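You operate a simulated robot arm through the tools that you are given. There is no shell and no other tool. Be economical: measure what you need, move in short steps, check, and stop when the job is done.

Carry out the task below with a simulated robot arm. There is one attempt and no reset: what you move stays moved.

TASK
Pour the beaker's beads into the jar marked SPARE and lid it.
Fine: the beaker goes back to its spot.
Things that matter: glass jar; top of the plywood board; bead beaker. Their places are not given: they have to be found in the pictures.

The check looks at the end state, three seconds after you hand in, the way a careful person would. Anything else that was tipped, shoved, dropped, spilled or broken makes it a failure. Lids that push on must go on centred and level and be pressed home; caps that screw on are set level and turned clockwise until they are tight.

THE ROBOT
A 6-joint arm with a two-finger parallel gripper, fixed in place. Base frame: the origin is at the foot of the arm, x ahead of it, y to its left, z up. Units: mm, degrees, N and s.
With the tool pointing down near the work surface it reaches from about 140 to 820 mm from the base axis. Its first joint turns from -166.0 to 166.0 degrees. Payload 3.91 kg.
Tool frame: the origin (TCP) lies between the finger pads and is the grasp point; the fingertips stand 30 mm ahead of it; z points along the fingers, y is the line along which they close. The gripper opens to 110 mm. The fingers are 20 mm wide and 10 mm thick; the gripper's body (48 by 112 mm) begins 55 mm behind the TCP.
Orientation is told as [roll, pitch, yaw] about the base's x, y, z axes, in that order, counted from this pose: with the fingers straight down and closing along the base's y, the tool's x points along the base's -x, its y along +y and its z along -z.

THE INTERFACE
- The arm moves only by the tool step_arm. Its argument "motion" is one flat list of numbers, 7 for each row, row after row: the shift along the tool's x, y, z in mm, then the turn, a rotation vector about the tool's x, y, z in degrees, then the gripper command, from -1 (shut) to 1 (fully open), values between in proportion. In form: [tx, ty, tz, rx, ry, rz, claw, tx, ty, tz, rx, ry, rz, claw, ...]. A call has 1 to 20 rows; each row shifts and turns the commanded pose from where the row before left it, along the tool's axes as they then stand. Rows are played at 5 a second. More than 50 mm and 8.6 degrees between two rows, or a gripper value outside its range, and nothing of the call is played. Where a pose cannot be reached the arm comes as near as it can. A force on the tool above 90 N (or 10 N above the force at the start of the call, whichever is more), or a blocked arm, ends the call early, and 0.2 s more pass. Each finger travels about 108 mm/s and halts on what it meets, pressing with about 42 N; the grip force reading is that of the motor and also rises with nothing between the fingers. The clock runs only during rows and for 0.2 s after the last one: add rows that do not move to give the fingers time. It gives the time, the measured TCP pose, the force on the tool (base axes), the opening and the grip force at its end, in the units of the frame above (readings bear some noise).
- Cameras (640 x 400 px; columns grow to the right, rows downward): "scene" is fixed at [399.1, -648.3, 1192.3]; the picture's right is [0.90, 0.44, 0.00], its down [0.41, -0.84, -0.36] and it looks along [-0.16, 0.33, -0.93] (base axes); focal length 355 px, centre (320, 200). "wrist" rides on the gripper at [77, 7, -114] in the tool frame; the picture's right is [-0.09, 1.00, 0.00], its down [-0.80, -0.07, -0.59] and it looks along [-0.59, -0.05, 0.80] (tool axes); focal length 270 px, centre (320, 200).
- grab_frame(camera): a new picture of that camera. The clock stands still meanwhile.
- move_column(by): slides the trunk up (or, below 0, down) by that many mm; the arm rides with it, the base frame stays. It gives what a move gives, with no picture.
- point_at(camera, pixels): for up to 12 pixels [column, row] of the newest picture of that camera ("zoom" is the newest enlarged one), the place [x, y, z] in the base frame of the surface seen there, good to about 3 mm. The clock stands still meanwhile.
- enlarge(camera, box): a new picture of the part [left, top, right, bottom] of that camera's present view, enlarged. The clock stands still meanwhile.
- finish_job(): hands the job in; it is judged then, once.

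Keep the steps short. Do not move on a guess: measure, check each grasp and each placing, and mend mistakes. In all there are 80 turns and 46 pictures (those below and enlarged ones count). Leave the gripper open and the arm clear of the work at the hand-in unless told otherwise, and finish with a single line.

The tools are called by a JSON object that holds its "fn" and its "kwargs". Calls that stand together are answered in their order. step_arm: Moves the arm, as the interface text tells. Its arguments: {"type":"object","properties":{"motion":{"type":"array","items":{"type":"number"}}},"required":["motion"]} The other tools are called the same way: move_column (by) slides the trunk up or down; grab_frame (camera) takes a picture; point_at (camera, pixels) gives the place of the surface under pixels of a picture; enlarge (camera, box) takes an enlarged picture of a part of a camera's view; finish_job () hands the job in.

At the start:

```text
time: 0.0
tcp_pos: [352.2, -378.9, 800.2]
tcp_rot: [0.0, 0.0, 0.0]
contact_force: [-0.5, 0.1, -0.2]
finger_gap: 109.8
gripper_force: 0.0
trunk travel left (down, up): [-275.0, 265.0]
```

scene: 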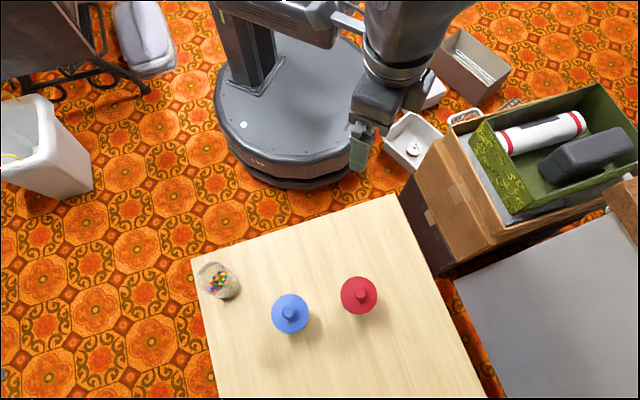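
wrist: 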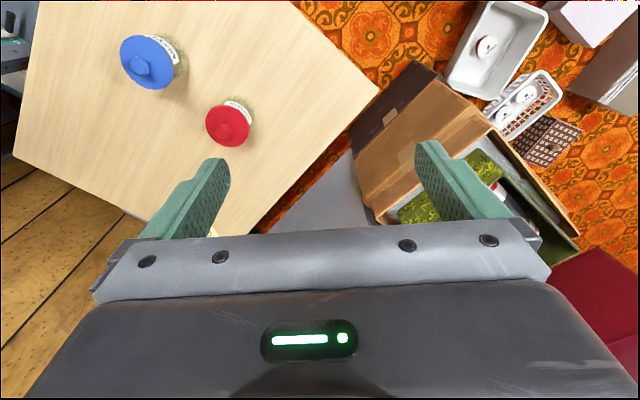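

I see a bead beaker at about (218,281) and two lidded jars, blue (290,313) and red (358,294). I'll enlarge both views to read the labels.

{"fn": "enlarge", "kwargs": {"camera": "wrist", "box": [90, 10, 290, 170]}}

{"fn": "enlarge", "kwargs": {"camera": "scene", "box": [180, 230, 400, 370]}}

```text
2.50 times, centred on (190, 90) of wrist
```

zoom: 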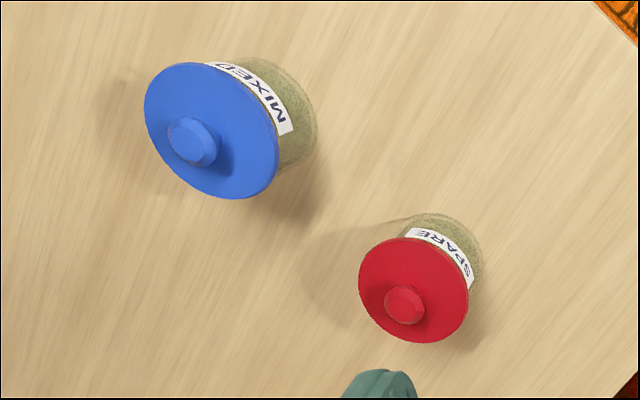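

```text
2.86 times, centred on (290, 300) of scene
```

zoom: 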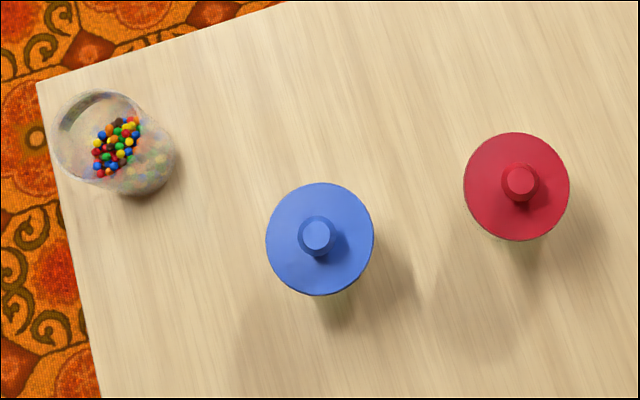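

The red-lidded jar is SPARE and the blue one is MIXED. Next I measure the lid, knob, beaker and board in the zoomed picture.

{"fn": "point_at", "kwargs": {"camera": "zoom", "pixels": [[520, 178], [468, 186], [565, 186], [517, 138], [517, 234], [420, 330], [317, 235], [270, 240], [369, 240], [320, 187], [320, 290], [200, 200]]}}

{"fn": "point_at", "kwargs": {"camera": "zoom", "pixels": [[56, 135], [100, 93], [145, 120], [85, 178], [120, 135], [105, 160], [132, 192], [174, 160], [172, 140], [110, 190], [50, 85], [300, 20]]}}

```text
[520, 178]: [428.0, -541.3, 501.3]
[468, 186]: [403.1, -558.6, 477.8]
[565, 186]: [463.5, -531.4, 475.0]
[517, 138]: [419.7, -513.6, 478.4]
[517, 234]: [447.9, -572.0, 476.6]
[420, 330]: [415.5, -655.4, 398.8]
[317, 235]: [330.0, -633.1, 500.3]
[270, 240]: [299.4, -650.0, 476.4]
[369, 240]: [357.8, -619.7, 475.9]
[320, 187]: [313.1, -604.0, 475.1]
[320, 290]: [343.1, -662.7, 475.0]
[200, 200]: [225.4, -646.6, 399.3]
```

```text
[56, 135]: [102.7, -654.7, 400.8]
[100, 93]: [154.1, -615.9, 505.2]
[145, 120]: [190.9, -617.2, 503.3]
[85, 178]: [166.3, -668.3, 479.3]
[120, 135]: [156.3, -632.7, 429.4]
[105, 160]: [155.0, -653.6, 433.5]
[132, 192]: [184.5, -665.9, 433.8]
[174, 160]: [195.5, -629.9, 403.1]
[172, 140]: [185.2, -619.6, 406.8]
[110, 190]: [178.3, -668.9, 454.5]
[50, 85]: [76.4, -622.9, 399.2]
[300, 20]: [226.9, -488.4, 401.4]
```

The red lid is centred near (433, -543), with its top at z≈476 and the knob top at z≈501. I'll go above it at z=620 and look from there.

{"fn": "step_arm", "kwargs": {"motion": [-13.5, -27.3, 30, 0, 0, 0, 0, -13.5, -27.3, 30, 0, 0, 0, 0, -13.5, -27.3, 30, 0, 0, 0, 0, -13.5, -27.3, 30, 0, 0, 0, 0, -13.5, -27.3, 30, 0, 0, 0, 0, -13.5, -27.3, 30, 0, 0, 0, 0, 0, 0, 0, 0, 0, 0, 0, 0, 0, 0, 0, 0, 0, 0]}}

{"fn": "grab_frame", "kwargs": {"camera": "wrist"}}

```text
time: 1.8
tcp_pos: [434.2, -545.1, 619.8]
tcp_rot: [-0.1, 0.0, 0.0]
contact_force: [0.0, -1.3, 0.3]
finger_gap: 54.9
gripper_force: 0.0
trunk travel left (down, up): [-275.0, 265.0]
```

```text
41 pictures are left
```

wrist: 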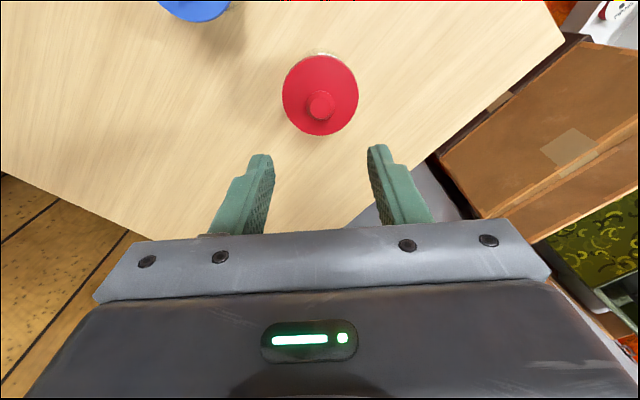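

The red lid is in the wrist view at about (320,95). I'll measure it precisely from here.

{"fn": "point_at", "kwargs": {"camera": "wrist", "pixels": [[320, 104], [310, 104], [331, 104], [320, 94], [320, 114], [285, 98], [356, 92], [320, 58], [320, 133], [322, 53]]}}

{"fn": "enlarge", "kwargs": {"camera": "wrist", "box": [260, 30, 380, 150]}}

```text
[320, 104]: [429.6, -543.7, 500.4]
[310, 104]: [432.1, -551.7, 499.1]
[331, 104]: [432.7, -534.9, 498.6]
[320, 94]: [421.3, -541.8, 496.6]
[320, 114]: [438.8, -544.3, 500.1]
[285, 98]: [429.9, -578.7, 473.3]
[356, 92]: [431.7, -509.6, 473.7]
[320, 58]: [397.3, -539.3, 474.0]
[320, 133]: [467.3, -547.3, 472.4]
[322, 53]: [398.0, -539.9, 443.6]
```

```text
3.33 times, centred on (320, 90) of wrist
```

zoom: 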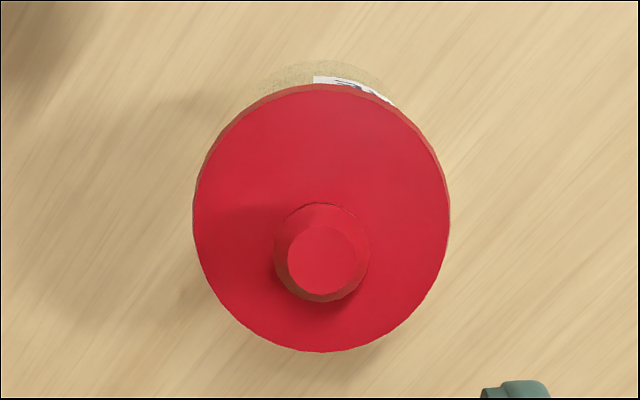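

The lid centre is about (432, -543.5). I'll go down to the knob (TCP z≈510) with the fingers 55 mm apart.

{"fn": "step_arm", "kwargs": {"motion": [2, 1, 30, 0, 0, 0, 0, 0, 0, 30, 0, 0, 0, 0, 0, 0, 30, 0, 0, 0, 0, 0, 0, 19, 0, 0, 0, 0, 0, 0, 0, 0, 0, 0, 0, 0, 0, 0, 0, 0, 0, 0]}}

{"fn": "grab_frame", "kwargs": {"camera": "wrist"}}

```text
time: 3.2
tcp_pos: [430.9, -540.9, 508.7]
tcp_rot: [0.0, 0.0, -0.1]
contact_force: [-0.7, -0.7, -0.6]
finger_gap: 55.0
gripper_force: 0.0
trunk travel left (down, up): [-275.0, 265.0]
```

```text
39 pictures are left
```

wrist: 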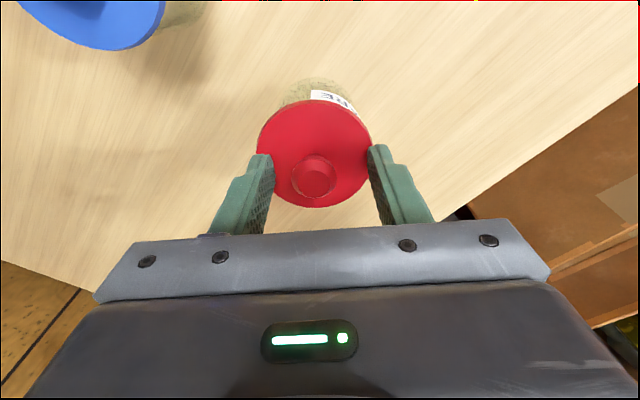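

The knob at (315,176) sits about 2 mm toward -y of the finger midpoint. I'll correct that and close.

{"fn": "step_arm", "kwargs": {"motion": [-0.8, -1.9, 0, 0, 0, 0, -0.3, 0, 0, 0, 0, 0, 0, -0.7, 0, 0, 0, 0, 0, 0, -1, 0, 0, 0, 0, 0, 0, -1, 0, 0, 0, 0, 0, 0, -1]}}

{"fn": "enlarge", "kwargs": {"camera": "wrist", "box": [220, 60, 420, 240]}}

```text
time: 4.4
tcp_pos: [432.2, -542.6, 510.1]
tcp_rot: [0.0, 0.0, 0.0]
contact_force: [-0.9, 0.5, -0.8]
finger_gap: 23.5
gripper_force: 42.3
trunk travel left (down, up): [-275.0, 265.0]
```

```text
2.22 times, centred on (320, 150) of wrist
```

zoom: 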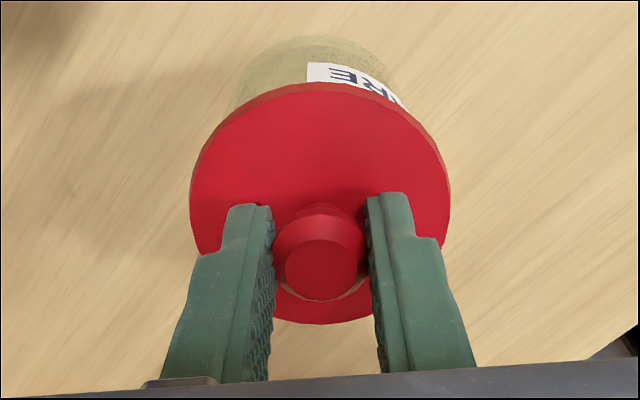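

The knob is held at a 23.5 mm gap. I'll lift gently by 6 mm, watching the force to see whether the lid is loose, pushed on or screwed.

{"fn": "step_arm", "kwargs": {"motion": [0, 0, -2, 0, 0, 0, -1, 0, 0, -2, 0, 0, 0, -1, 0, 0, -2, 0, 0, 0, -1, 0, 0, 0, 0, 0, 0, -1]}}

{"fn": "grab_frame", "kwargs": {"camera": "wrist"}}

```text
time: 5.4
tcp_pos: [430.3, -544.6, 516.9]
tcp_rot: [0.0, 0.0, 0.0]
contact_force: [-0.9, 0.1, -0.3]
finger_gap: 23.6
gripper_force: 41.9
trunk travel left (down, up): [-275.0, 265.0]
```

```text
37 pictures are left
```

wrist: 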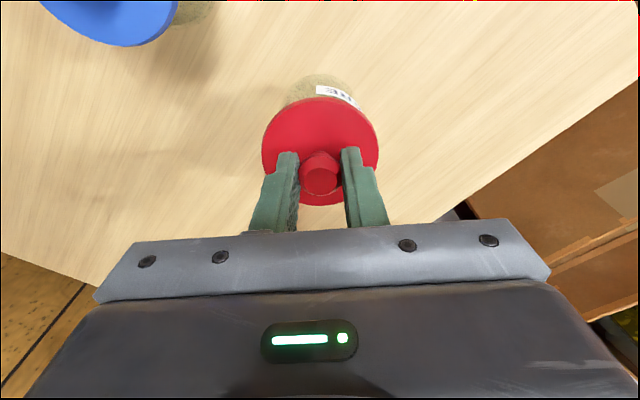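

There is almost no extra force, so it looks loose. I'll lift 40 mm more and check from the scene camera.

{"fn": "step_arm", "kwargs": {"motion": [0, 0, -10, 0, 0, 0, -1, 0, 0, -15, 0, 0, 0, -1, 0, 0, -15, 0, 0, 0, -1, 0, 0, 0, 0, 0, 0, -1]}}

{"fn": "grab_frame", "kwargs": {"camera": "wrist"}}

{"fn": "enlarge", "kwargs": {"camera": "scene", "box": [200, 210, 440, 360]}}

```text
time: 6.4
tcp_pos: [429.2, -545.2, 557.4]
tcp_rot: [0.0, 0.0, 0.0]
contact_force: [0.1, 0.2, -0.1]
finger_gap: 23.5
gripper_force: 42.2
trunk travel left (down, up): [-275.0, 265.0]
```

```text
36 pictures are left
```

wrist: 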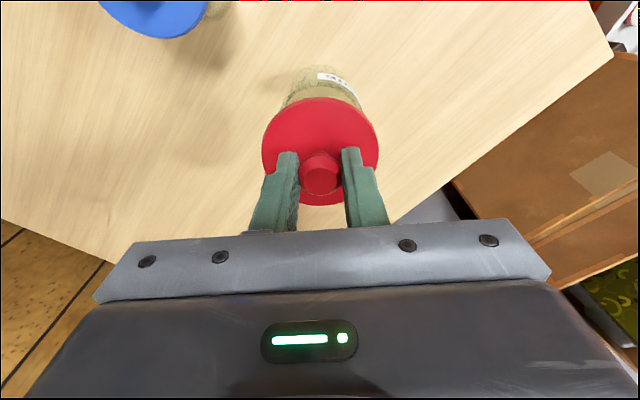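

```text
2.67 times, centred on (320, 285) of scene
```

zoom: 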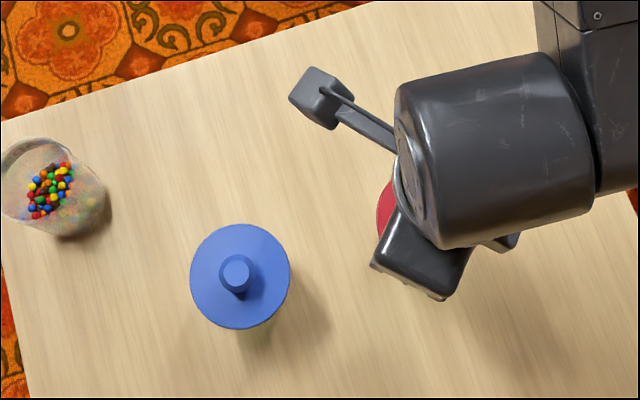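

The lid is off: in the wrist view the jar's label shrank while the lid stayed in the gripper. I'll measure free table spots for the lid and look at the jar mouth.

{"fn": "point_at", "kwargs": {"camera": "zoom", "pixels": [[520, 330], [570, 300], [370, 60], [250, 80], [200, 170], [360, 10], [300, 150], [450, 380]]}}

{"fn": "point_at", "kwargs": {"camera": "wrist", "pixels": [[530, 150], [480, 100], [440, 170], [410, 120], [440, 60], [600, 60], [480, 170], [330, 76], [200, 120]]}}

```text
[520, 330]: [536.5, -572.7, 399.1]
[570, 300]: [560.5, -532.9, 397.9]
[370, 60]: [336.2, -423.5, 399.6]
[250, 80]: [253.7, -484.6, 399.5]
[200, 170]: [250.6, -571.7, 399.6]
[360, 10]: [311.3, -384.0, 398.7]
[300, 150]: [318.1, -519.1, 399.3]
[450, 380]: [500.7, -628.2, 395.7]
```

```text
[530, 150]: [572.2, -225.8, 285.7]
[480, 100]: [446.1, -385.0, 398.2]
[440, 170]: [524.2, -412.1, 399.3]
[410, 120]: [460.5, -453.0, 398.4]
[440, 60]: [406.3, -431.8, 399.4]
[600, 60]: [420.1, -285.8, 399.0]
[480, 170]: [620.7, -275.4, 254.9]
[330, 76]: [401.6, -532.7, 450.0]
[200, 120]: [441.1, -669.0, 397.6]
```

The table reaches out to about (420, -286), so (440, -400) is free and clear of the arm's later path. I'll carry the lid there.

{"fn": "step_arm", "kwargs": {"motion": [-2, 36, 0, 0, 0, 0, -1, -2, 36, 0, 0, 0, 0, -1, -2, 36, 0, 0, 0, 0, -1, -2, 36, 10, 0, 0, 0, -1, 0, 0, 40, 0, 0, 0, -1, 0, 0, 32, 0, 0, 0, -1, 0, 0, 0, 0, 0, 0, -1]}}

{"fn": "grab_frame", "kwargs": {"camera": "wrist"}}

{"fn": "enlarge", "kwargs": {"camera": "scene", "box": [260, 200, 460, 340]}}

```text
time: 8.0
tcp_pos: [438.7, -400.5, 473.9]
tcp_rot: [0.0, -0.1, 0.0]
contact_force: [0.3, 0.3, 0.2]
finger_gap: 23.1
gripper_force: 42.4
trunk travel left (down, up): [-275.0, 265.0]
```

```text
34 pictures are left
```

wrist: 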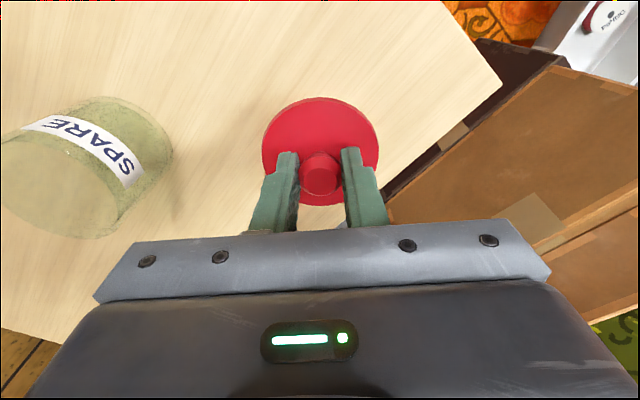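

```text
2.86 times, centred on (360, 270) of scene
```

zoom: 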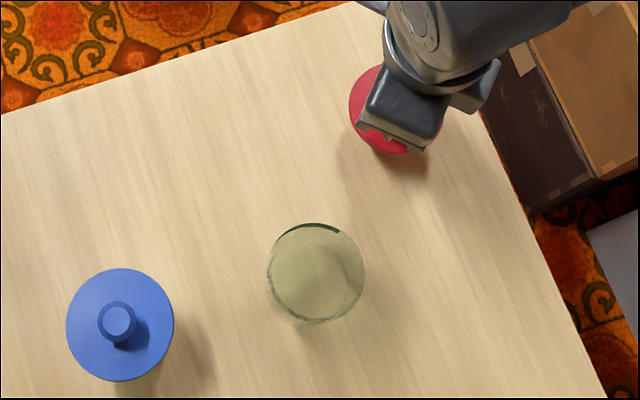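

The jar stands open with a wide mouth. The lid is a little close to the table edge, so I'll shift it 20 mm inward and lower it until contact.

{"fn": "step_arm", "kwargs": {"motion": [20, 0, 5, 0, 0, 0, -1, 0, 0, 6, 0, 0, 0, -1, 0, 0, 3, 0, 0, 0, -1, 0, 0, 2, 0, 0, 0, -1, 0, 0, 2, 0, 0, 0, -1, 0, 0, 2, 0, 0, 0, -1, 0, 0, 2, 0, 0, 0, -1, 0, 0, 2, 0, 0, 0, -1, 0, 0, 2, 0, 0, 0, -1, 0, 0, 2, 0, 0, 0, -1, 0, 0, 2, 0, 0, 0, -1, 0, 0, 2, 0, 0, 0, -1]}}

```text
time: 10.6
tcp_pos: [420.3, -400.3, 443.5]
tcp_rot: [0.0, 0.0, 0.0]
contact_force: [-2.1, 1.7, 10.0]
finger_gap: 23.2
gripper_force: 41.9
trunk travel left (down, up): [-275.0, 265.0]
```

Contact came at TCP z≈443.5, so the lid is standing on the table. I'll open the fingers and go up.

{"fn": "step_arm", "kwargs": {"motion": [0, 0, 0, 0, 0, 0, -0.4, 0, 0, 0, 0, 0, 0, 0, 0, 0, 0, 0, 0, 0, 0, 0, 0, -30, 0, 0, 0, 0, 0, 0, -40, 0, 0, 0, 0, 0, 0, -40, 0, 0, 0, 0, 0, 0, -40, 0, 0, 0, 0, 0, 0, 0, 0, 0, 0, 0]}}

{"fn": "grab_frame", "kwargs": {"camera": "wrist"}}

```text
time: 12.4
tcp_pos: [418.3, -400.6, 595.7]
tcp_rot: [0.0, 0.0, 0.0]
contact_force: [-0.1, 1.0, -0.8]
finger_gap: 55.1
gripper_force: 0.0
trunk travel left (down, up): [-275.0, 265.0]
```

```text
32 pictures are left
```

wrist: 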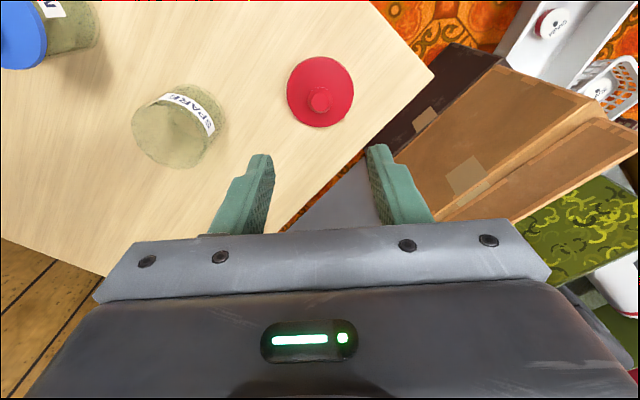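

The lid rests flat at (320,92). I'll measure the lid and the jar rim, using an enlarged view.

{"fn": "enlarge", "kwargs": {"camera": "wrist", "box": [120, 40, 360, 190]}}

```text
2.67 times, centred on (240, 115) of wrist
```

zoom: 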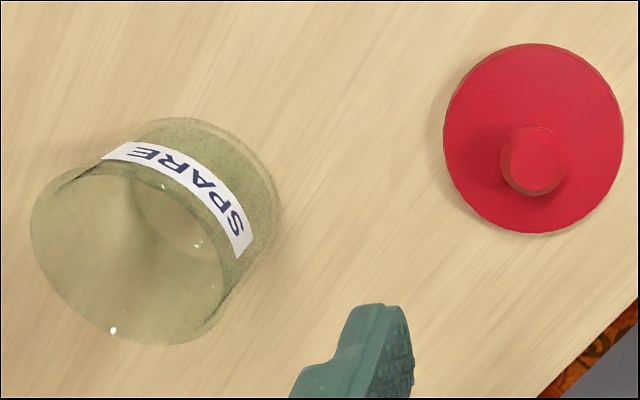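

{"fn": "point_at", "kwargs": {"camera": "zoom", "pixels": [[32, 225], [60, 188], [180, 345], [120, 335], [55, 290], [222, 275], [150, 165], [534, 165], [447, 135], [621, 140], [535, 47], [530, 230]]}}

```text
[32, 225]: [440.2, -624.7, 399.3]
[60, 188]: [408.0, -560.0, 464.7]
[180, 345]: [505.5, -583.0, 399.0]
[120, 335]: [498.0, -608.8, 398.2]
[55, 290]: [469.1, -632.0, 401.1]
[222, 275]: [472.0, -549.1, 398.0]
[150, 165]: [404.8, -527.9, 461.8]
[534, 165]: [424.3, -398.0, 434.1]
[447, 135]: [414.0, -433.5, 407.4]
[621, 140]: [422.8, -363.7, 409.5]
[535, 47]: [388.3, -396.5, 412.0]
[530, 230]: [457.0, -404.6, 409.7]
```

The lid and jar rim agree with the earlier values (rim z≈466). Next is the beaker: I'll move toward it at a safe height, then yaw so the camera will be on top for a side grasp.

{"fn": "step_arm", "kwargs": {"motion": [36.9, -10.5, -7.1, 0, 0, 0, 0.5, 36.9, -10.5, -7.1, 0, 0, 0, 1, 36.9, -10.5, -7.1, 0, 0, 0, 1, 36.9, -10.5, -7.1, 0, 0, 0, 1, 36.9, -10.5, -7.1, 0, 0, 0, 1, 36.9, -10.5, -7.1, 0, 0, 0, 1, 36.9, -10.5, -7.1, 0, 0, 0, 1, 36.9, -10.5, -7.1, 0, 0, 0, 1, 0, 0, 0, 0, 0, 0, 1]}}

{"fn": "step_arm", "kwargs": {"motion": [0, 0, 0, 0, 0, -8, 1, 0, 0, 0, 0, 0, -8, 1, 0, 0, 0, 0, 0, -8, 1, 0, 0, 0, 0, 0, -8, 1, 0, 0, 0, 0, 0, -8, 1, 0, 0, 0, 0, 0, -8, 1, 0, 0, 0, 0, 0, -8, 1, 0, 0, 0, 0, 0, -8, 1, 0, 0, 0, 0, 0, -8, 1, 0, 0, 0, 0, 0, -8, 1, 0, 0, 0, 0, 0, -8, 1, 0, 0, 0, 0, 0, -8, 1, 0, 0, 0, 0, 0, -8, 1, 0, 0, 0, 0, 0, 0, 1]}}

```text
time: 14.4
tcp_pos: [121.7, -487.3, 648.8]
tcp_rot: [0.0, -0.1, 0.0]
contact_force: [-0.4, -0.3, -0.8]
finger_gap: 110.1
gripper_force: 0.2
trunk travel left (down, up): [-275.0, 265.0]
```

```text
time: 17.4
tcp_pos: [141.0, -476.5, 647.6]
tcp_rot: [1.7, 0.2, 103.0]
contact_force: [1.0, -0.2, 0.5]
finger_gap: 110.2
gripper_force: 0.0
out of reach, approached as far as the arm can: row 13
trunk travel left (down, up): [-275.0, 265.0]
```

The last joint stops near yaw 103, so I'll back off to about yaw 96. The tool will then point slightly off radial for the side grasp.

{"fn": "step_arm", "kwargs": {"motion": [0, 0, 0, 0, 0, 4, 1, 0, 0, 0, 0, 0, 4, 1, 0, 0, 0, 0, 0, 0, 1]}}

```text
time: 18.2
tcp_pos: [141.0, -477.7, 647.2]
tcp_rot: [0.1, 0.1, 95.9]
contact_force: [0.1, 0.5, -0.3]
finger_gap: 110.3
gripper_force: 0.1
trunk travel left (down, up): [-275.0, 265.0]
```

Yaw is 95.9. I'll move 80 mm outward, still well above the beaker, and tilt the tool to horizontal.

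{"fn": "step_arm", "kwargs": {"motion": [40, 0, 0, 0, 0, 0, 1, 40, 0, 0, 0, 0, 0, 1, 0, 0, 0, 0, 7.5, 0, 1, 0, 0, 0, 0, 7.5, 0, 1, 0, 0, 0, 0, 7.5, 0, 1, 0, 0, 0, 0, 7.5, 0, 1, 0, 0, 0, 0, 7.5, 0, 1, 0, 0, 0, 0, 7.5, 0, 1, 0, 0, 0, 0, 7.5, 0, 1, 0, 0, 0, 0, 7.5, 0, 1, 0, 0, 0, 0, 0, 0, 1]}}

{"fn": "grab_frame", "kwargs": {"camera": "wrist"}}

```text
time: 20.6
tcp_pos: [149.8, -556.4, 648.7]
tcp_rot: [0.0, 22.5, 96.0]
contact_force: [-0.8, 0.9, 0.2]
finger_gap: 110.1
gripper_force: 0.0
out of reach, approached as far as the arm can: row 6, 7, 8, 9, 10
trunk travel left (down, up): [-275.0, 265.0]
```

```text
30 pictures are left
```

wrist: 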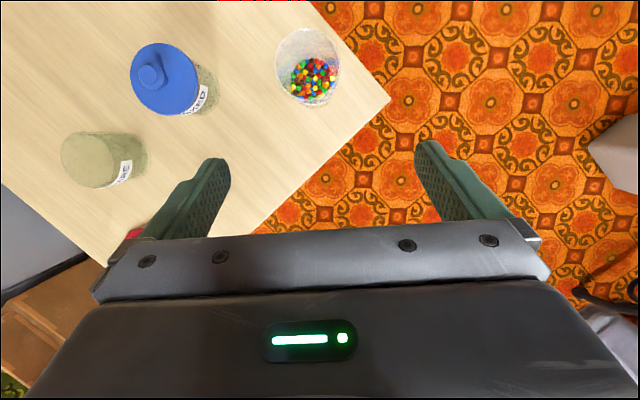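

The tilt stops at 22.5°, probably because the forearm comes down too steeply. I'll try it from 150 mm higher to learn where the limit lies.

{"fn": "step_arm", "kwargs": {"motion": [14.4, 0, -34.6, 0, 0, 0, 1, 14.4, 0, -34.6, 0, 0, 0, 1, 14.4, 0, -34.6, 0, 0, 0, 1, 14.4, 0, -34.6, 0, 0, 0, 1, 0, 0, 0, 0, 7.5, 0, 1, 0, 0, 0, 0, 7.5, 0, 1, 0, 0, 0, 0, 7.5, 0, 1, 0, 0, 0, 0, 7.5, 0, 1, 0, 0, 0, 0, 7.5, 0, 1, 0, 0, 0, 0, 7.5, 0, 1, 0, 0, 0, 0, 7.5, 0, 1, 0, 0, 0, 0, 7.5, 0, 1, 0, 0, 0, 0, 0, 0, 1]}}

{"fn": "grab_frame", "kwargs": {"camera": "scene"}}

```text
time: 23.4
tcp_pos: [174.0, -606.0, 851.9]
tcp_rot: [8.4, 64.6, 99.0]
contact_force: [-0.6, -0.1, -0.3]
finger_gap: 109.8
gripper_force: 0.1
out of reach, approached as far as the arm can: row 6, 7, 8, 9, 10, 11, 12
trunk travel left (down, up): [-275.0, 265.0]
```

```text
29 pictures are left
```

scene: 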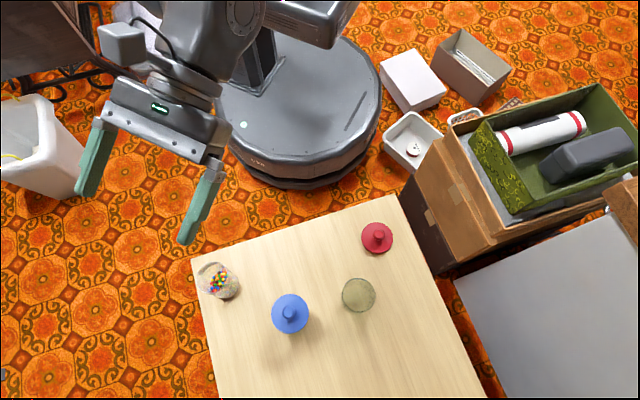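

Being higher allows more outward tilt, but pointing outward still suffers from the wrist limit. I'll approach the beaker sideways instead, from outside the board's left edge with the tool pointing along +x. First I undo the tilt.

{"fn": "step_arm", "kwargs": {"motion": [0, 0, 0, 0, -8, 0, 1, 0, 0, 0, 0, -8, 0, 1, 0, 0, 0, 0, -8, 0, 1, 0, 0, 0, 0, -8, 0, 1, 0, 0, 0, 0, -8, 0, 1, 0, 0, 0, 0, -8, 0, 1, 0, 0, 0, 0, -8, 0, 1, 0, 0, 0, 0, -8, 0, 1, 0, 0, 0, 0, 0, 0, 1]}}

```text
time: 25.4
tcp_pos: [165.3, -620.3, 870.6]
tcp_rot: [5.1, 21.4, 91.9]
contact_force: [-0.1, -0.4, 0.2]
finger_gap: 109.9
gripper_force: 0.0
out of reach, approached as far as the arm can: row 3, 4, 5
trunk travel left (down, up): [-275.0, 265.0]
```

Now I'll remove the leftover roll and pitch, and start yawing back toward 0 while descending a little.

{"fn": "step_arm", "kwargs": {"motion": [0, 0, 0, 5.1, 0, 0, 1, 0, 0, 0, 0, -7.1, 0, 1, 0, 0, 0, 0, -7.1, 0, 1, 0, 0, 0, 0, -7.2, 0, 1, 0, 0, 14, 0, 0, 8.3, 1, 0, 0, 14, 0, 0, 8.3, 1, 0, 0, 14, 0, 0, 8.3, 1, 0, 0, 14, 0, 0, 8.3, 1, 0, 0, 14, 0, 0, 8.3, 1, 0, 0, 14, 0, 0, 8.3, 1, 0, 0, 14, 0, 0, 8.3, 1, 0, 0, 14, 0, 0, 8.3, 1, 0, 0, 14, 0, 0, 8.3, 1, 0, 0, 14, 0, 0, 8.3, 1, 0, 0, 14, 0, 0, 8.3, 1, 0, 0, 0, 0, 0, 0, 1]}}

```text
time: 28.8
tcp_pos: [164.6, -621.9, 716.5]
tcp_rot: [0.0, 0.1, 0.5]
contact_force: [0.6, -0.5, -0.2]
finger_gap: 109.9
gripper_force: 0.1
trunk travel left (down, up): [-275.0, 265.0]
```

The tool is clean and pointing down. I'll keep yawing toward -180 (tool x along +x).

{"fn": "step_arm", "kwargs": {"motion": [0, 0, 0, 0, 0, 8.5, 1, 0, 0, 0, 0, 0, 8.5, 1, 0, 0, 0, 0, 0, 8.5, 1, 0, 0, 0, 0, 0, 8.5, 1, 0, 0, 0, 0, 0, 8.5, 1, 0, 0, 0, 0, 0, 8.5, 1, 0, 0, 0, 0, 0, 8.5, 1, 0, 0, 0, 0, 0, 8.5, 1, 0, 0, 0, 0, 0, 8.5, 1, 0, 0, 0, 0, 0, 8.5, 1, 0, 0, 0, 0, 0, 8.5, 1, 0, 0, 0, 0, 0, 8.5, 1, 0, 0, 0, 0, 0, 8.5, 1, 0, 0, 0, 0, 0, 8.5, 1, 0, 0, 0, 0, 0, 8.5, 1, 0, 0, 0, 0, 0, 8.5, 1, 0, 0, 0, 0, 0, 8.5, 1, 0, 0, 0, 0, 0, 8.5, 1, 0, 0, 0, 0, 0, 8.5, 1, 0, 0, 0, 0, 0, 8.5, 1]}}

```text
time: 33.0
tcp_pos: [165.3, -621.1, 715.4]
tcp_rot: [0.1, -0.1, -169.5]
contact_force: [-1.0, 0.7, -0.5]
finger_gap: 110.2
gripper_force: 0.0
trunk travel left (down, up): [-275.0, 265.0]
```

Yaw is -169.5. I'll finish the yaw, back off to x≈85, and tilt the tool to horizontal at this safe height.

{"fn": "step_arm", "kwargs": {"motion": [-40, 0, 0, 0, 0, 5.2, 1, -40, 0, 0, 0, 0, 5.2, 1, 0, 0, 0, 0, 7.5, 0, 1, 0, 0, 0, 0, 7.5, 0, 1, 0, 0, 0, 0, 7.5, 0, 1, 0, 0, 0, 0, 7.5, 0, 1, 0, 0, 0, 0, 7.5, 0, 1, 0, 0, 0, 0, 7.5, 0, 1, 0, 0, 0, 0, 7.5, 0, 1, 0, 0, 0, 0, 7.5, 0, 1, 0, 0, 0, 0, 7.5, 0, 1, 0, 0, 0, 0, 7.5, 0, 1, 0, 0, 0, 0, 7.5, 0, 1, 0, 0, 0, 0, 7.5, 0, 1, 0, 0, 0, 0, 0, 0, 1]}}

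{"fn": "grab_frame", "kwargs": {"camera": "wrist"}}

```text
time: 36.2
tcp_pos: [84.9, -632.0, 715.4]
tcp_rot: [101.5, 89.9, -78.4]
contact_force: [-0.7, 0.8, 0.0]
finger_gap: 110.0
gripper_force: 0.0
trunk travel left (down, up): [-275.0, 265.0]
```

```text
28 pictures are left
```

wrist: 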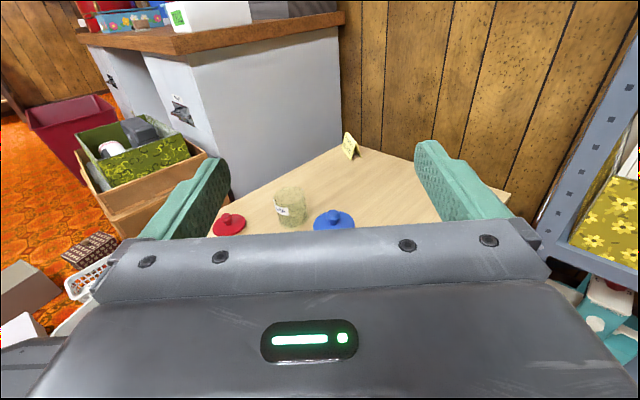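

The tool is now horizontal, pointing +x with the camera above. There is a note at (350,145), so I'll read it.

{"fn": "enlarge", "kwargs": {"camera": "wrist", "box": [325, 122, 381, 172]}}

```text
8.00 times, centred on (353, 147) of wrist
```

zoom: 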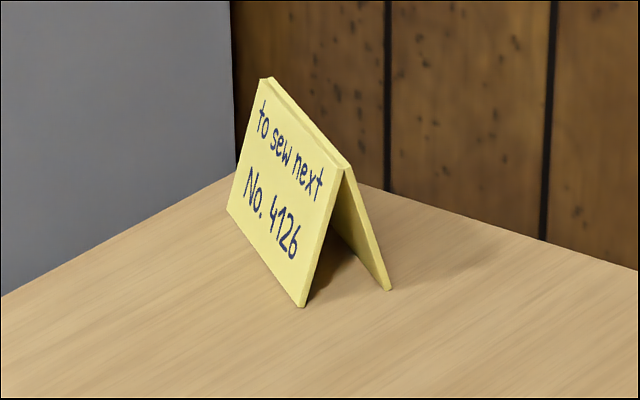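

The note is irrelevant. I'll descend to z≈500 well short of the beaker (x≈30) and look at it.

{"fn": "step_arm", "kwargs": {"motion": [-40, 0, -14, 0, 0, 0, 1, -40, 0, -14, 0, 0, 0, 1, -40, 0, -14, 0, 0, 0, 1, -40, 0, -13, 0, 0, 0, 1, -45, 0, 0, 0, 0, 0, 1, -10, 0, 0, 0, 0, 0, 1, 0, 0, 0, 0, 0, 0, 1]}}

{"fn": "grab_frame", "kwargs": {"camera": "wrist"}}

```text
time: 37.8
tcp_pos: [29.9, -630.5, 500.5]
tcp_rot: [56.4, 89.9, -123.2]
contact_force: [0.9, 0.2, -0.3]
finger_gap: 110.0
gripper_force: 0.1
trunk travel left (down, up): [-275.0, 265.0]
```

```text
26 pictures are left
```

wrist: 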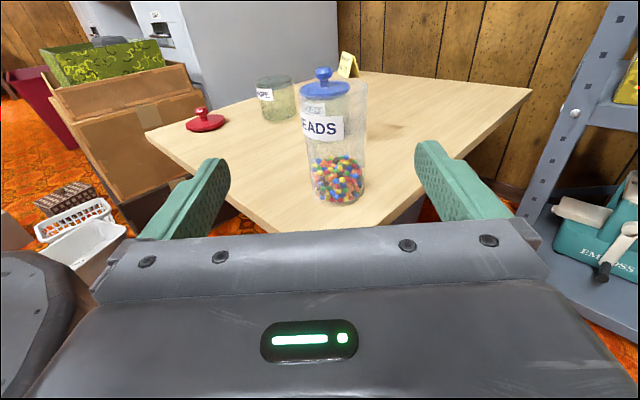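

The beaker shows clearly at about (336,140). I'll enlarge it and measure.

{"fn": "enlarge", "kwargs": {"camera": "wrist", "box": [256, 60, 416, 220]}}

{"fn": "point_at", "kwargs": {"camera": "wrist", "pixels": [[312, 128], [325, 128], [340, 128], [318, 180], [335, 180], [355, 180], [337, 201], [337, 175], [312, 186], [362, 182]]}}

```text
2.50 times, centred on (336, 140) of wrist
```

zoom: 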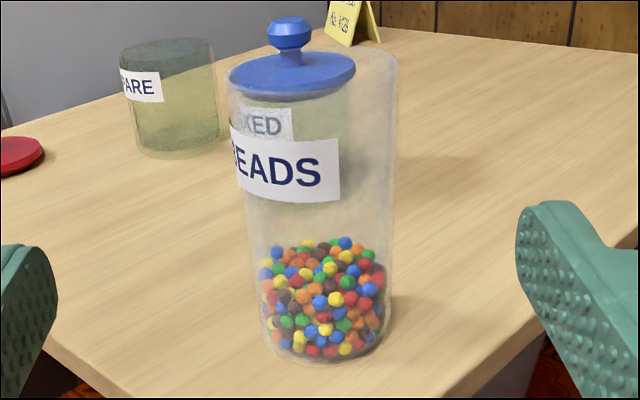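

```text
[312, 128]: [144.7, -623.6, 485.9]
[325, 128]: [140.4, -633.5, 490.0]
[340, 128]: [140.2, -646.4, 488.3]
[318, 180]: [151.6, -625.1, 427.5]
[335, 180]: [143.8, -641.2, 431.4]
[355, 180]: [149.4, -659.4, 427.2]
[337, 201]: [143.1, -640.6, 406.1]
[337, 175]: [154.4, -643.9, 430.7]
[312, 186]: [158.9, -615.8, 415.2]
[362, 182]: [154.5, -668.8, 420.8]
```

The beaker centre is about (170, -640), its radius ~30 and its rim z≈504. I'll align to y=-640, z=460 and slide forward with open fingers.

{"fn": "step_arm", "kwargs": {"motion": [-20, 5, 0, 0, 0, 0, 1, -20, 4, 10, 0, 0, 0, 1, 0, 0, 30, 0, 0, 0, 1, 0, 0, 30, 0, 0, 0, 1, 0, 0, 20, 0, 0, 0, 1, 0, 0, 0, 0, 0, 0, 1]}}

{"fn": "grab_frame", "kwargs": {"camera": "wrist"}}

{"fn": "enlarge", "kwargs": {"camera": "scene", "box": [120, 200, 320, 340]}}

```text
time: 39.2
tcp_pos: [123.2, -641.2, 460.7]
tcp_rot: [56.5, 89.9, -123.3]
contact_force: [-0.5, -0.2, 0.5]
finger_gap: 110.1
gripper_force: 0.1
trunk travel left (down, up): [-275.0, 265.0]
```

```text
24 pictures are left
```

wrist: 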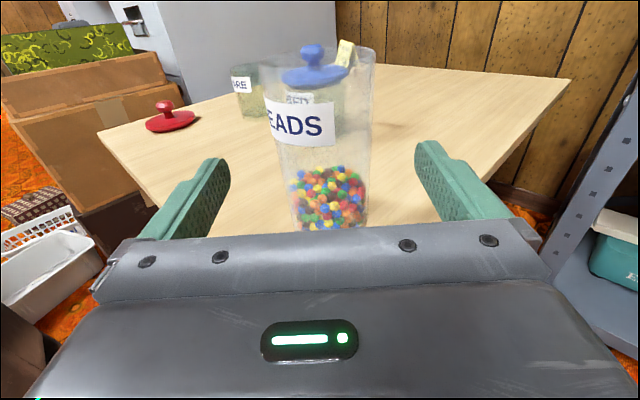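

```text
2.86 times, centred on (220, 270) of scene
```

zoom: 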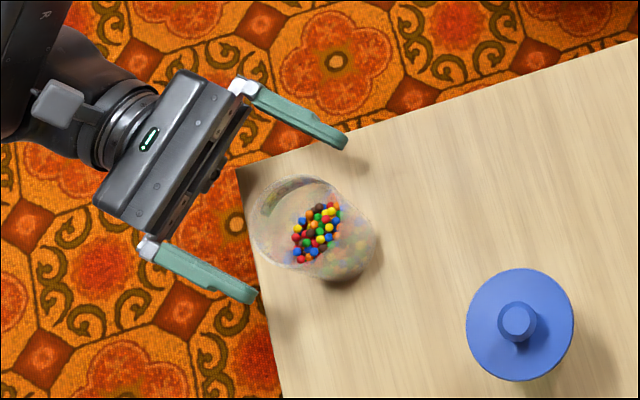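

The beaker is centred between the fingers. I'll advance 47 mm and close.

{"fn": "step_arm", "kwargs": {"motion": [0, 0, 16, 0, 0, 0, 1, 0, 0, 16, 0, 0, 0, 1, 0, 0, 15, 0, 0, 0, 1, 0, 0, 0, 0, 0, 0, 1]}}

{"fn": "grab_frame", "kwargs": {"camera": "wrist"}}

```text
time: 40.2
tcp_pos: [166.8, -643.4, 461.5]
tcp_rot: [40.7, 89.9, -139.0]
contact_force: [-0.6, 0.3, 0.2]
finger_gap: 110.0
gripper_force: 0.1
trunk travel left (down, up): [-275.0, 265.0]
```

```text
22 pictures are left
```

wrist: 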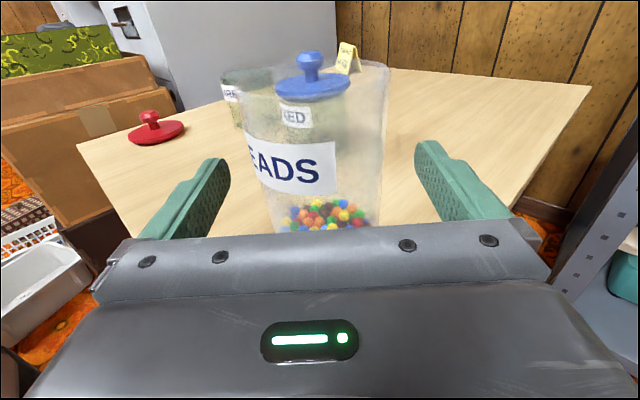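

It is centred at about column 319. I'll close slowly.

{"fn": "step_arm", "kwargs": {"motion": [0, 0, 0, 0, 0, 0, 0.5, 0, 0, 0, 0, 0, 0, 0.3, 0, 0, 0, 0, 0, 0, 0.2, 0, 0, 0, 0, 0, 0, 0.1, 0, 0, 0, 0, 0, 0, 0, 0, 0, 0, 0, 0, 0, -0.2, 0, 0, 0, 0, 0, 0, -1, 0, 0, 0, 0, 0, 0, -1]}}

{"fn": "grab_frame", "kwargs": {"camera": "wrist"}}

```text
time: 42.0
tcp_pos: [165.7, -642.0, 461.0]
tcp_rot: [50.2, 89.9, -129.5]
contact_force: [-0.5, -0.7, 0.3]
finger_gap: 57.5
gripper_force: 41.8
trunk travel left (down, up): [-275.0, 265.0]
```

```text
21 pictures are left
```

wrist: 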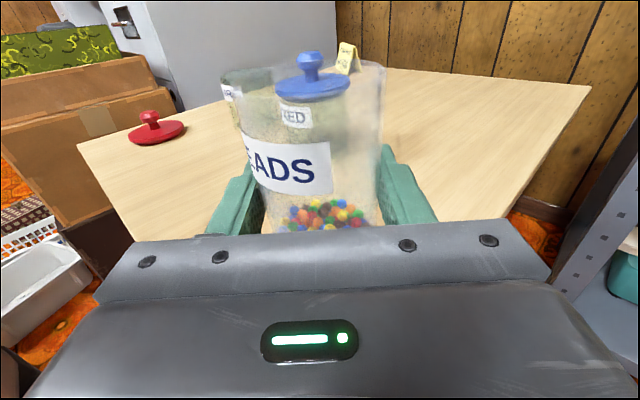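

The beaker is held at a 57.5 mm gap. I'll lift it 10 mm first, then to +150 mm, and check.

{"fn": "step_arm", "kwargs": {"motion": [5, 0, 0, 0, 0, 0, -1, 10, 0, 0, 0, 0, 0, -1, 20, 0, 0, 0, 0, 0, -1, 25, 0, 0, 0, 0, 0, -1, 25, 0, 0, 0, 0, 0, -1, 25, 0, 0, 0, 0, 0, -1, 25, 0, 0, 0, 0, 0, -1, 15, 0, 0, 0, 0, 0, -1, 0, 0, 0, 0, 0, 0, -1]}}

{"fn": "grab_frame", "kwargs": {"camera": "scene"}}

```text
time: 44.0
tcp_pos: [166.9, -641.7, 610.6]
tcp_rot: [49.9, 89.9, -129.8]
contact_force: [-0.6, 0.4, -0.7]
finger_gap: 57.6
gripper_force: 42.2
trunk travel left (down, up): [-275.0, 265.0]
```

```text
20 pictures are left
```

scene: 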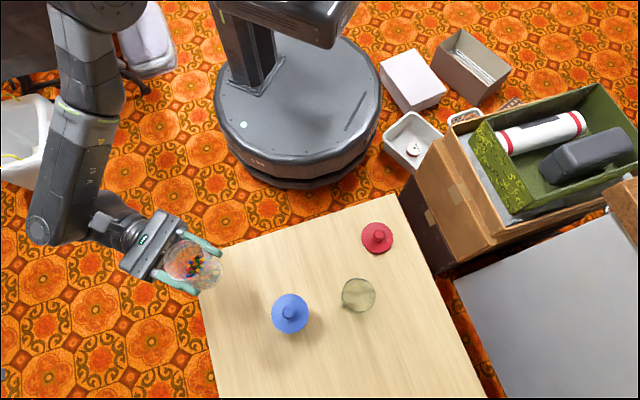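

The beaker is lifted and upright, with nothing else moved. I'll carry it over to staging beside the SPARE jar, on its +y side and high up.

{"fn": "step_arm", "kwargs": {"motion": [2, -14.3, 21.9, 0, 0, 0, -1, 2, -14.3, 21.9, 0, 0, 0, -1, 2, -14.3, 21.9, 0, 0, 0, -1, 2, -14.3, 21.9, 0, 0, 0, -1, 2, -14.3, 21.9, 0, 0, 0, -1, 2, -14.3, 21.9, 0, 0, 0, -1, 2, -14.3, 21.9, 0, 0, 0, -1, 2, -14.3, 21.9, 0, 0, 0, -1, 2, -14.3, 21.9, 0, 0, 0, -1, 2, -14.3, 21.9, 0, 0, 0, -1, 0, -14.3, 21.9, 0, 0, 0, -1, 0, -14.3, 21.9, 0, 0, 0, -1, 0, 0, 0, 0, 0, 0, -1]}}

{"fn": "grab_frame", "kwargs": {"camera": "scene"}}

```text
time: 46.8
tcp_pos: [431.7, -469.1, 629.8]
tcp_rot: [42.5, 89.9, -137.4]
contact_force: [-0.1, 0.1, -0.8]
finger_gap: 57.4
gripper_force: 42.2
trunk travel left (down, up): [-275.0, 265.0]
```

```text
19 pictures are left
```

scene: 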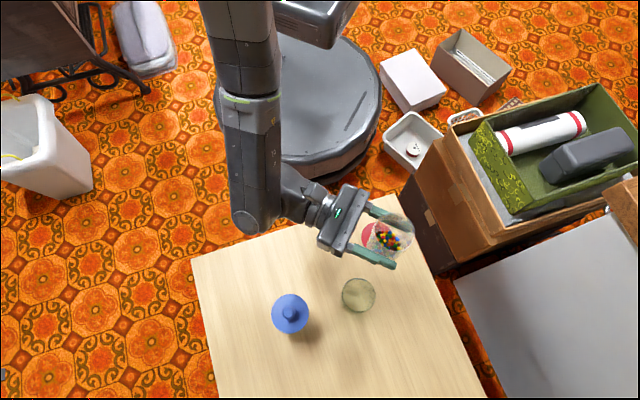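

The pose was reached. I'll turn the tool about 20° clockwise about vertical so the camera stays clear of the blue jar during the pour.

{"fn": "step_arm", "kwargs": {"motion": [0, 0, 0, -5, 0, 0, -1, 0, 0, 0, -5, 0, 0, -1, 0, 0, 0, -5, 0, 0, -1, 0, 0, 0, -5, 0, 0, -1, 0, 0, 0, 0, 0, 0, -1]}}

```text
time: 48.0
tcp_pos: [431.1, -467.2, 628.7]
tcp_rot: [68.8, 89.9, -131.1]
contact_force: [0.1, 0.4, -0.6]
finger_gap: 57.4
gripper_force: 42.3
trunk travel left (down, up): [-275.0, 265.0]
```

The turn worked. I'll position the beaker so its lip will be over the jar's near side, lower to z≈560, and roll to 50° (no beads should flow yet).

{"fn": "step_arm", "kwargs": {"motion": [-20, 2.2, 13.3, 0, 0, 0, -1, -20, 2.2, 13.3, 0, 0, 0, -1, -20, 0, 0, 0, 0, 0, -1, -9, 0, 0, 0, 0, 0, -1, 0, 0, 0, 0, 0, 5, -1, 0, 0, 0, 0, 0, 7.5, -1, 0, 0, 0, 0, 0, 7.5, -1, 0, 0, 0, 0, 0, 7.5, -1, 0, 0, 0, 0, 0, 7.5, -1, 0, 0, 0, 0, 0, 7.5, -1, 0, 0, 0, 0, 0, 7.5, -1, 0, 0, 0, 0, 0, 0, -1]}}

{"fn": "grab_frame", "kwargs": {"camera": "scene"}}

{"fn": "grab_frame", "kwargs": {"camera": "wrist"}}

```text
time: 50.6
tcp_pos: [453.1, -483.2, 561.0]
tcp_rot: [-89.9, 40.0, 70.3]
contact_force: [-0.7, 0.1, -1.6]
finger_gap: 57.4
gripper_force: 42.0
trunk travel left (down, up): [-275.0, 265.0]
```

```text
18 pictures are left
```

scene: 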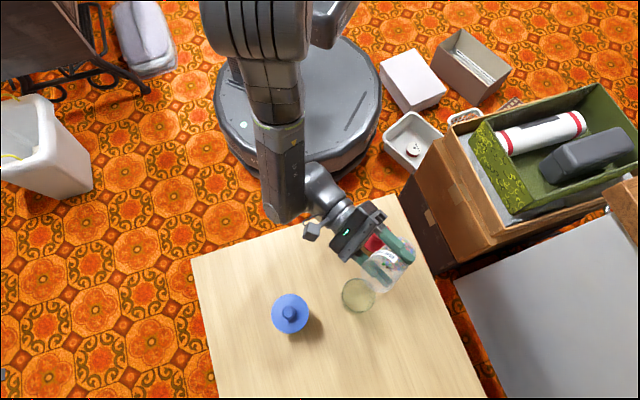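

```text
17 pictures are left
```

wrist: 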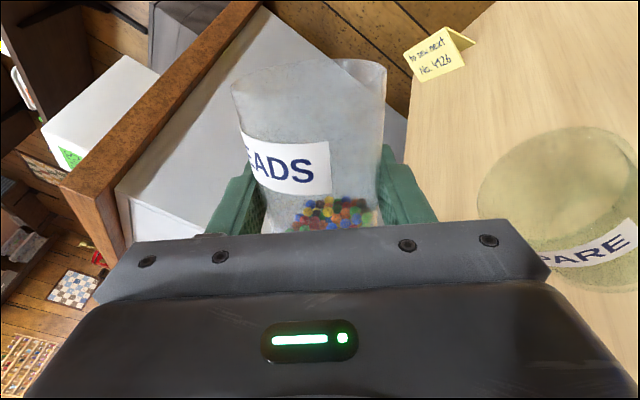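

Beads are still inside. I'll look closely at the lip relative to the jar.

{"fn": "enlarge", "kwargs": {"camera": "scene", "box": [310, 220, 430, 320]}}

```text
4.00 times, centred on (370, 270) of scene
```

zoom: 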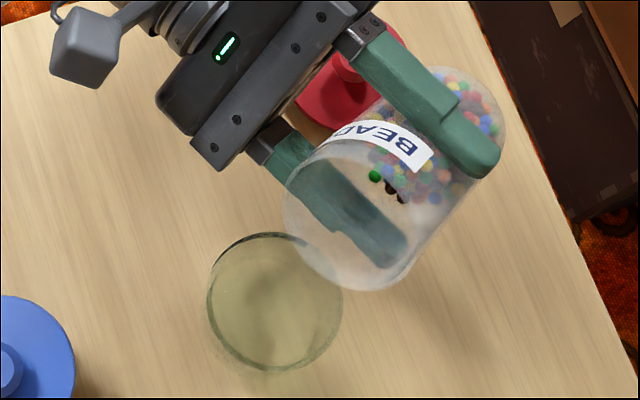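

The beaker sits about 3 mm too far forward along the tool axis, so I'll correct that. Then I roll to 60° and lower the lip to about z=500.

{"fn": "step_arm", "kwargs": {"motion": [0, 0, -3, 0, 0, 5, -1, 0, 0, 0, 0, 0, 5, -1, -7, 12.1, 0, 0, 0, 0, -1, -7, 12.1, 0, 0, 0, 0, -1, -7, 12.1, 0, 0, 0, 0, -1, -7, 12.1, 0, 0, 0, 0, -1, 0, 0, 0, 0, 0, 0, -1]}}

{"fn": "enlarge", "kwargs": {"camera": "scene", "box": [310, 220, 430, 320]}}

```text
time: 52.2
tcp_pos: [449.0, -480.8, 504.1]
tcp_rot: [-90.0, 30.1, 70.2]
contact_force: [0.4, -0.1, -0.4]
finger_gap: 57.4
gripper_force: 42.7
trunk travel left (down, up): [-275.0, 265.0]
```

```text
4.00 times, centred on (370, 270) of scene
```

zoom: 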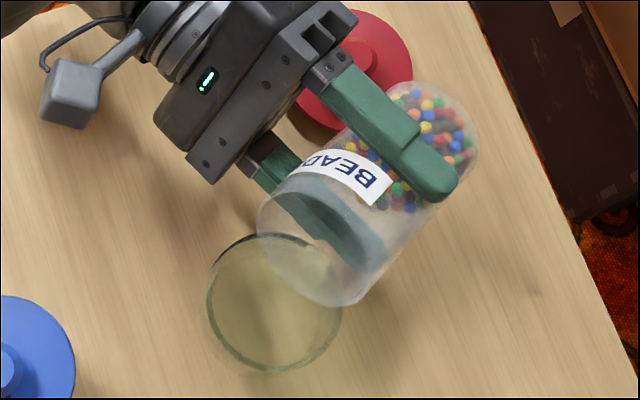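

The lip is above the jar's near half. I'll roll slowly about the lip to 80°, with pauses, and check.

{"fn": "step_arm", "kwargs": {"motion": [0.1, 0.35, 1, 0, 0, 2.5, -1, 0.1, 0.35, 1, 0, 0, 2.5, -1, 0.3, 0.45, 0, 0, 0, 2.5, -1, 0.3, 0.45, 0, 0, 0, 2.5, -1, 0, 0, 0, 0, 0, 0, -1, 1.35, -1.83, 0, 0, 0, 2.5, -1, 0, 0, 0, 0, 0, 0, -1, 1.35, -1.83, 0, 0, 0, 2.5, -1, 0, 0, 0, 0, 0, 0, -1, 1.35, -1.83, 0, 0, 0, 2.5, -1, 0, 0, 0, 0, 0, 0, -1, 1.35, -1.83, 0, 0, 0, 2.5, -1, 0, 0, 0, 0, 0, 0, -1, 0, 0, 0, 0, 0, 0, -1]}}

{"fn": "enlarge", "kwargs": {"camera": "scene", "box": [310, 220, 430, 320]}}

```text
time: 55.2
tcp_pos: [450.0, -485.9, 513.5]
tcp_rot: [-89.9, 10.1, 70.2]
contact_force: [-0.7, 0.3, -1.0]
finger_gap: 57.6
gripper_force: 42.0
trunk travel left (down, up): [-275.0, 265.0]
```

```text
4.00 times, centred on (370, 270) of scene
```

zoom: 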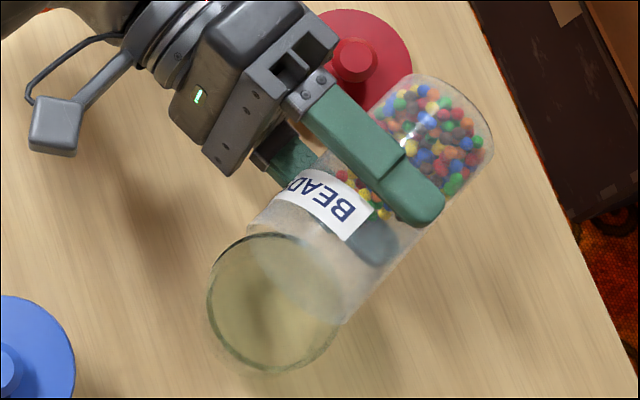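

The lip is well aligned and the beads are near the lip end. I'll continue slowly to 100°.

{"fn": "step_arm", "kwargs": {"motion": [1.35, -1.83, 0, 0, 0, 2.5, -1, 0, 0, 0, 0, 0, 0, -1, 1.35, -1.83, 0, 0, 0, 2.5, -1, 0, 0, 0, 0, 0, 0, -1, 1.35, -1.83, 0, 0, 0, 2.5, -1, 0, 0, 0, 0, 0, 0, -1, 1.35, -1.83, 0, 0, 0, 2.5, -1, 0, 0, 0, 0, 0, 0, -1, 1.35, -1.83, 0, 0, 0, 2.5, -1, 0, 0, 0, 0, 0, 0, -1, 1.35, -1.83, 0, 0, 0, 2.5, -1, 0, 0, 0, 0, 0, 0, -1, 1.35, -1.83, 0, 0, 0, 2.5, -1, 0, 0, 0, 0, 0, 0, -1, 1.35, -1.83, 0, 0, 0, 2.5, -1, 0, 0, 0, 0, 0, 0, -1, 0, 0, 0, 0, 0, 0, -1, 0, 0, 0, 0, 0, 0, -1]}}

{"fn": "enlarge", "kwargs": {"camera": "scene", "box": [310, 220, 430, 320]}}

```text
time: 59.0
tcp_pos: [445.8, -495.2, 527.9]
tcp_rot: [-90.0, -9.9, 70.1]
contact_force: [0.6, 0.2, -1.5]
finger_gap: 57.7
gripper_force: 41.5
trunk travel left (down, up): [-275.0, 265.0]
```

```text
4.00 times, centred on (370, 270) of scene
```

zoom: 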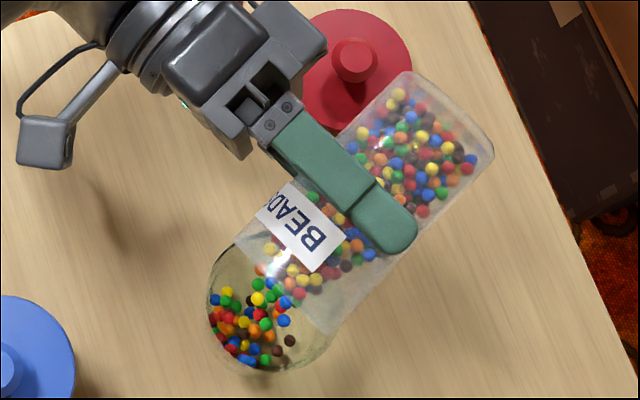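

Beads are flowing into the jar with none outside. I'll continue slowly to 120°.

{"fn": "step_arm", "kwargs": {"motion": [1.35, -1.83, 0, 0, 0, 2.5, -1, 0, 0, 0, 0, 0, 0, -1, 1.35, -1.83, 0, 0, 0, 2.5, -1, 0, 0, 0, 0, 0, 0, -1, 1.35, -1.83, 0, 0, 0, 2.5, -1, 0, 0, 0, 0, 0, 0, -1, 1.35, -1.83, 0, 0, 0, 2.5, -1, 0, 0, 0, 0, 0, 0, -1, 1.35, -1.83, 0, 0, 0, 2.5, -1, 0, 0, 0, 0, 0, 0, -1, 1.35, -1.83, 0, 0, 0, 2.5, -1, 0, 0, 0, 0, 0, 0, -1, 1.35, -1.83, 0, 0, 0, 2.5, -1, 0, 0, 0, 0, 0, 0, -1, 1.35, -1.83, 0, 0, 0, 2.5, -1, 0, 0, 0, 0, 0, 0, -1, 0, 0, 0, 0, 0, 0, -1, 0, 0, 0, 0, 0, 0, -1]}}

{"fn": "enlarge", "kwargs": {"camera": "scene", "box": [310, 220, 430, 320]}}

```text
time: 62.8
tcp_pos: [442.1, -510.1, 536.3]
tcp_rot: [-89.9, -29.9, 70.1]
contact_force: [0.4, -0.3, -1.1]
finger_gap: 57.4
gripper_force: 41.9
trunk travel left (down, up): [-275.0, 265.0]
```

```text
4.00 times, centred on (370, 270) of scene
```

zoom: 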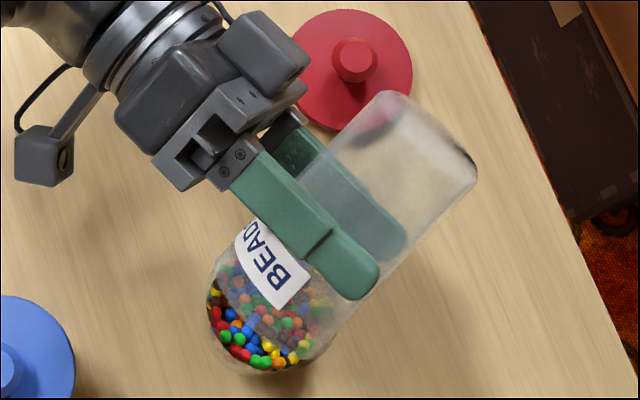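

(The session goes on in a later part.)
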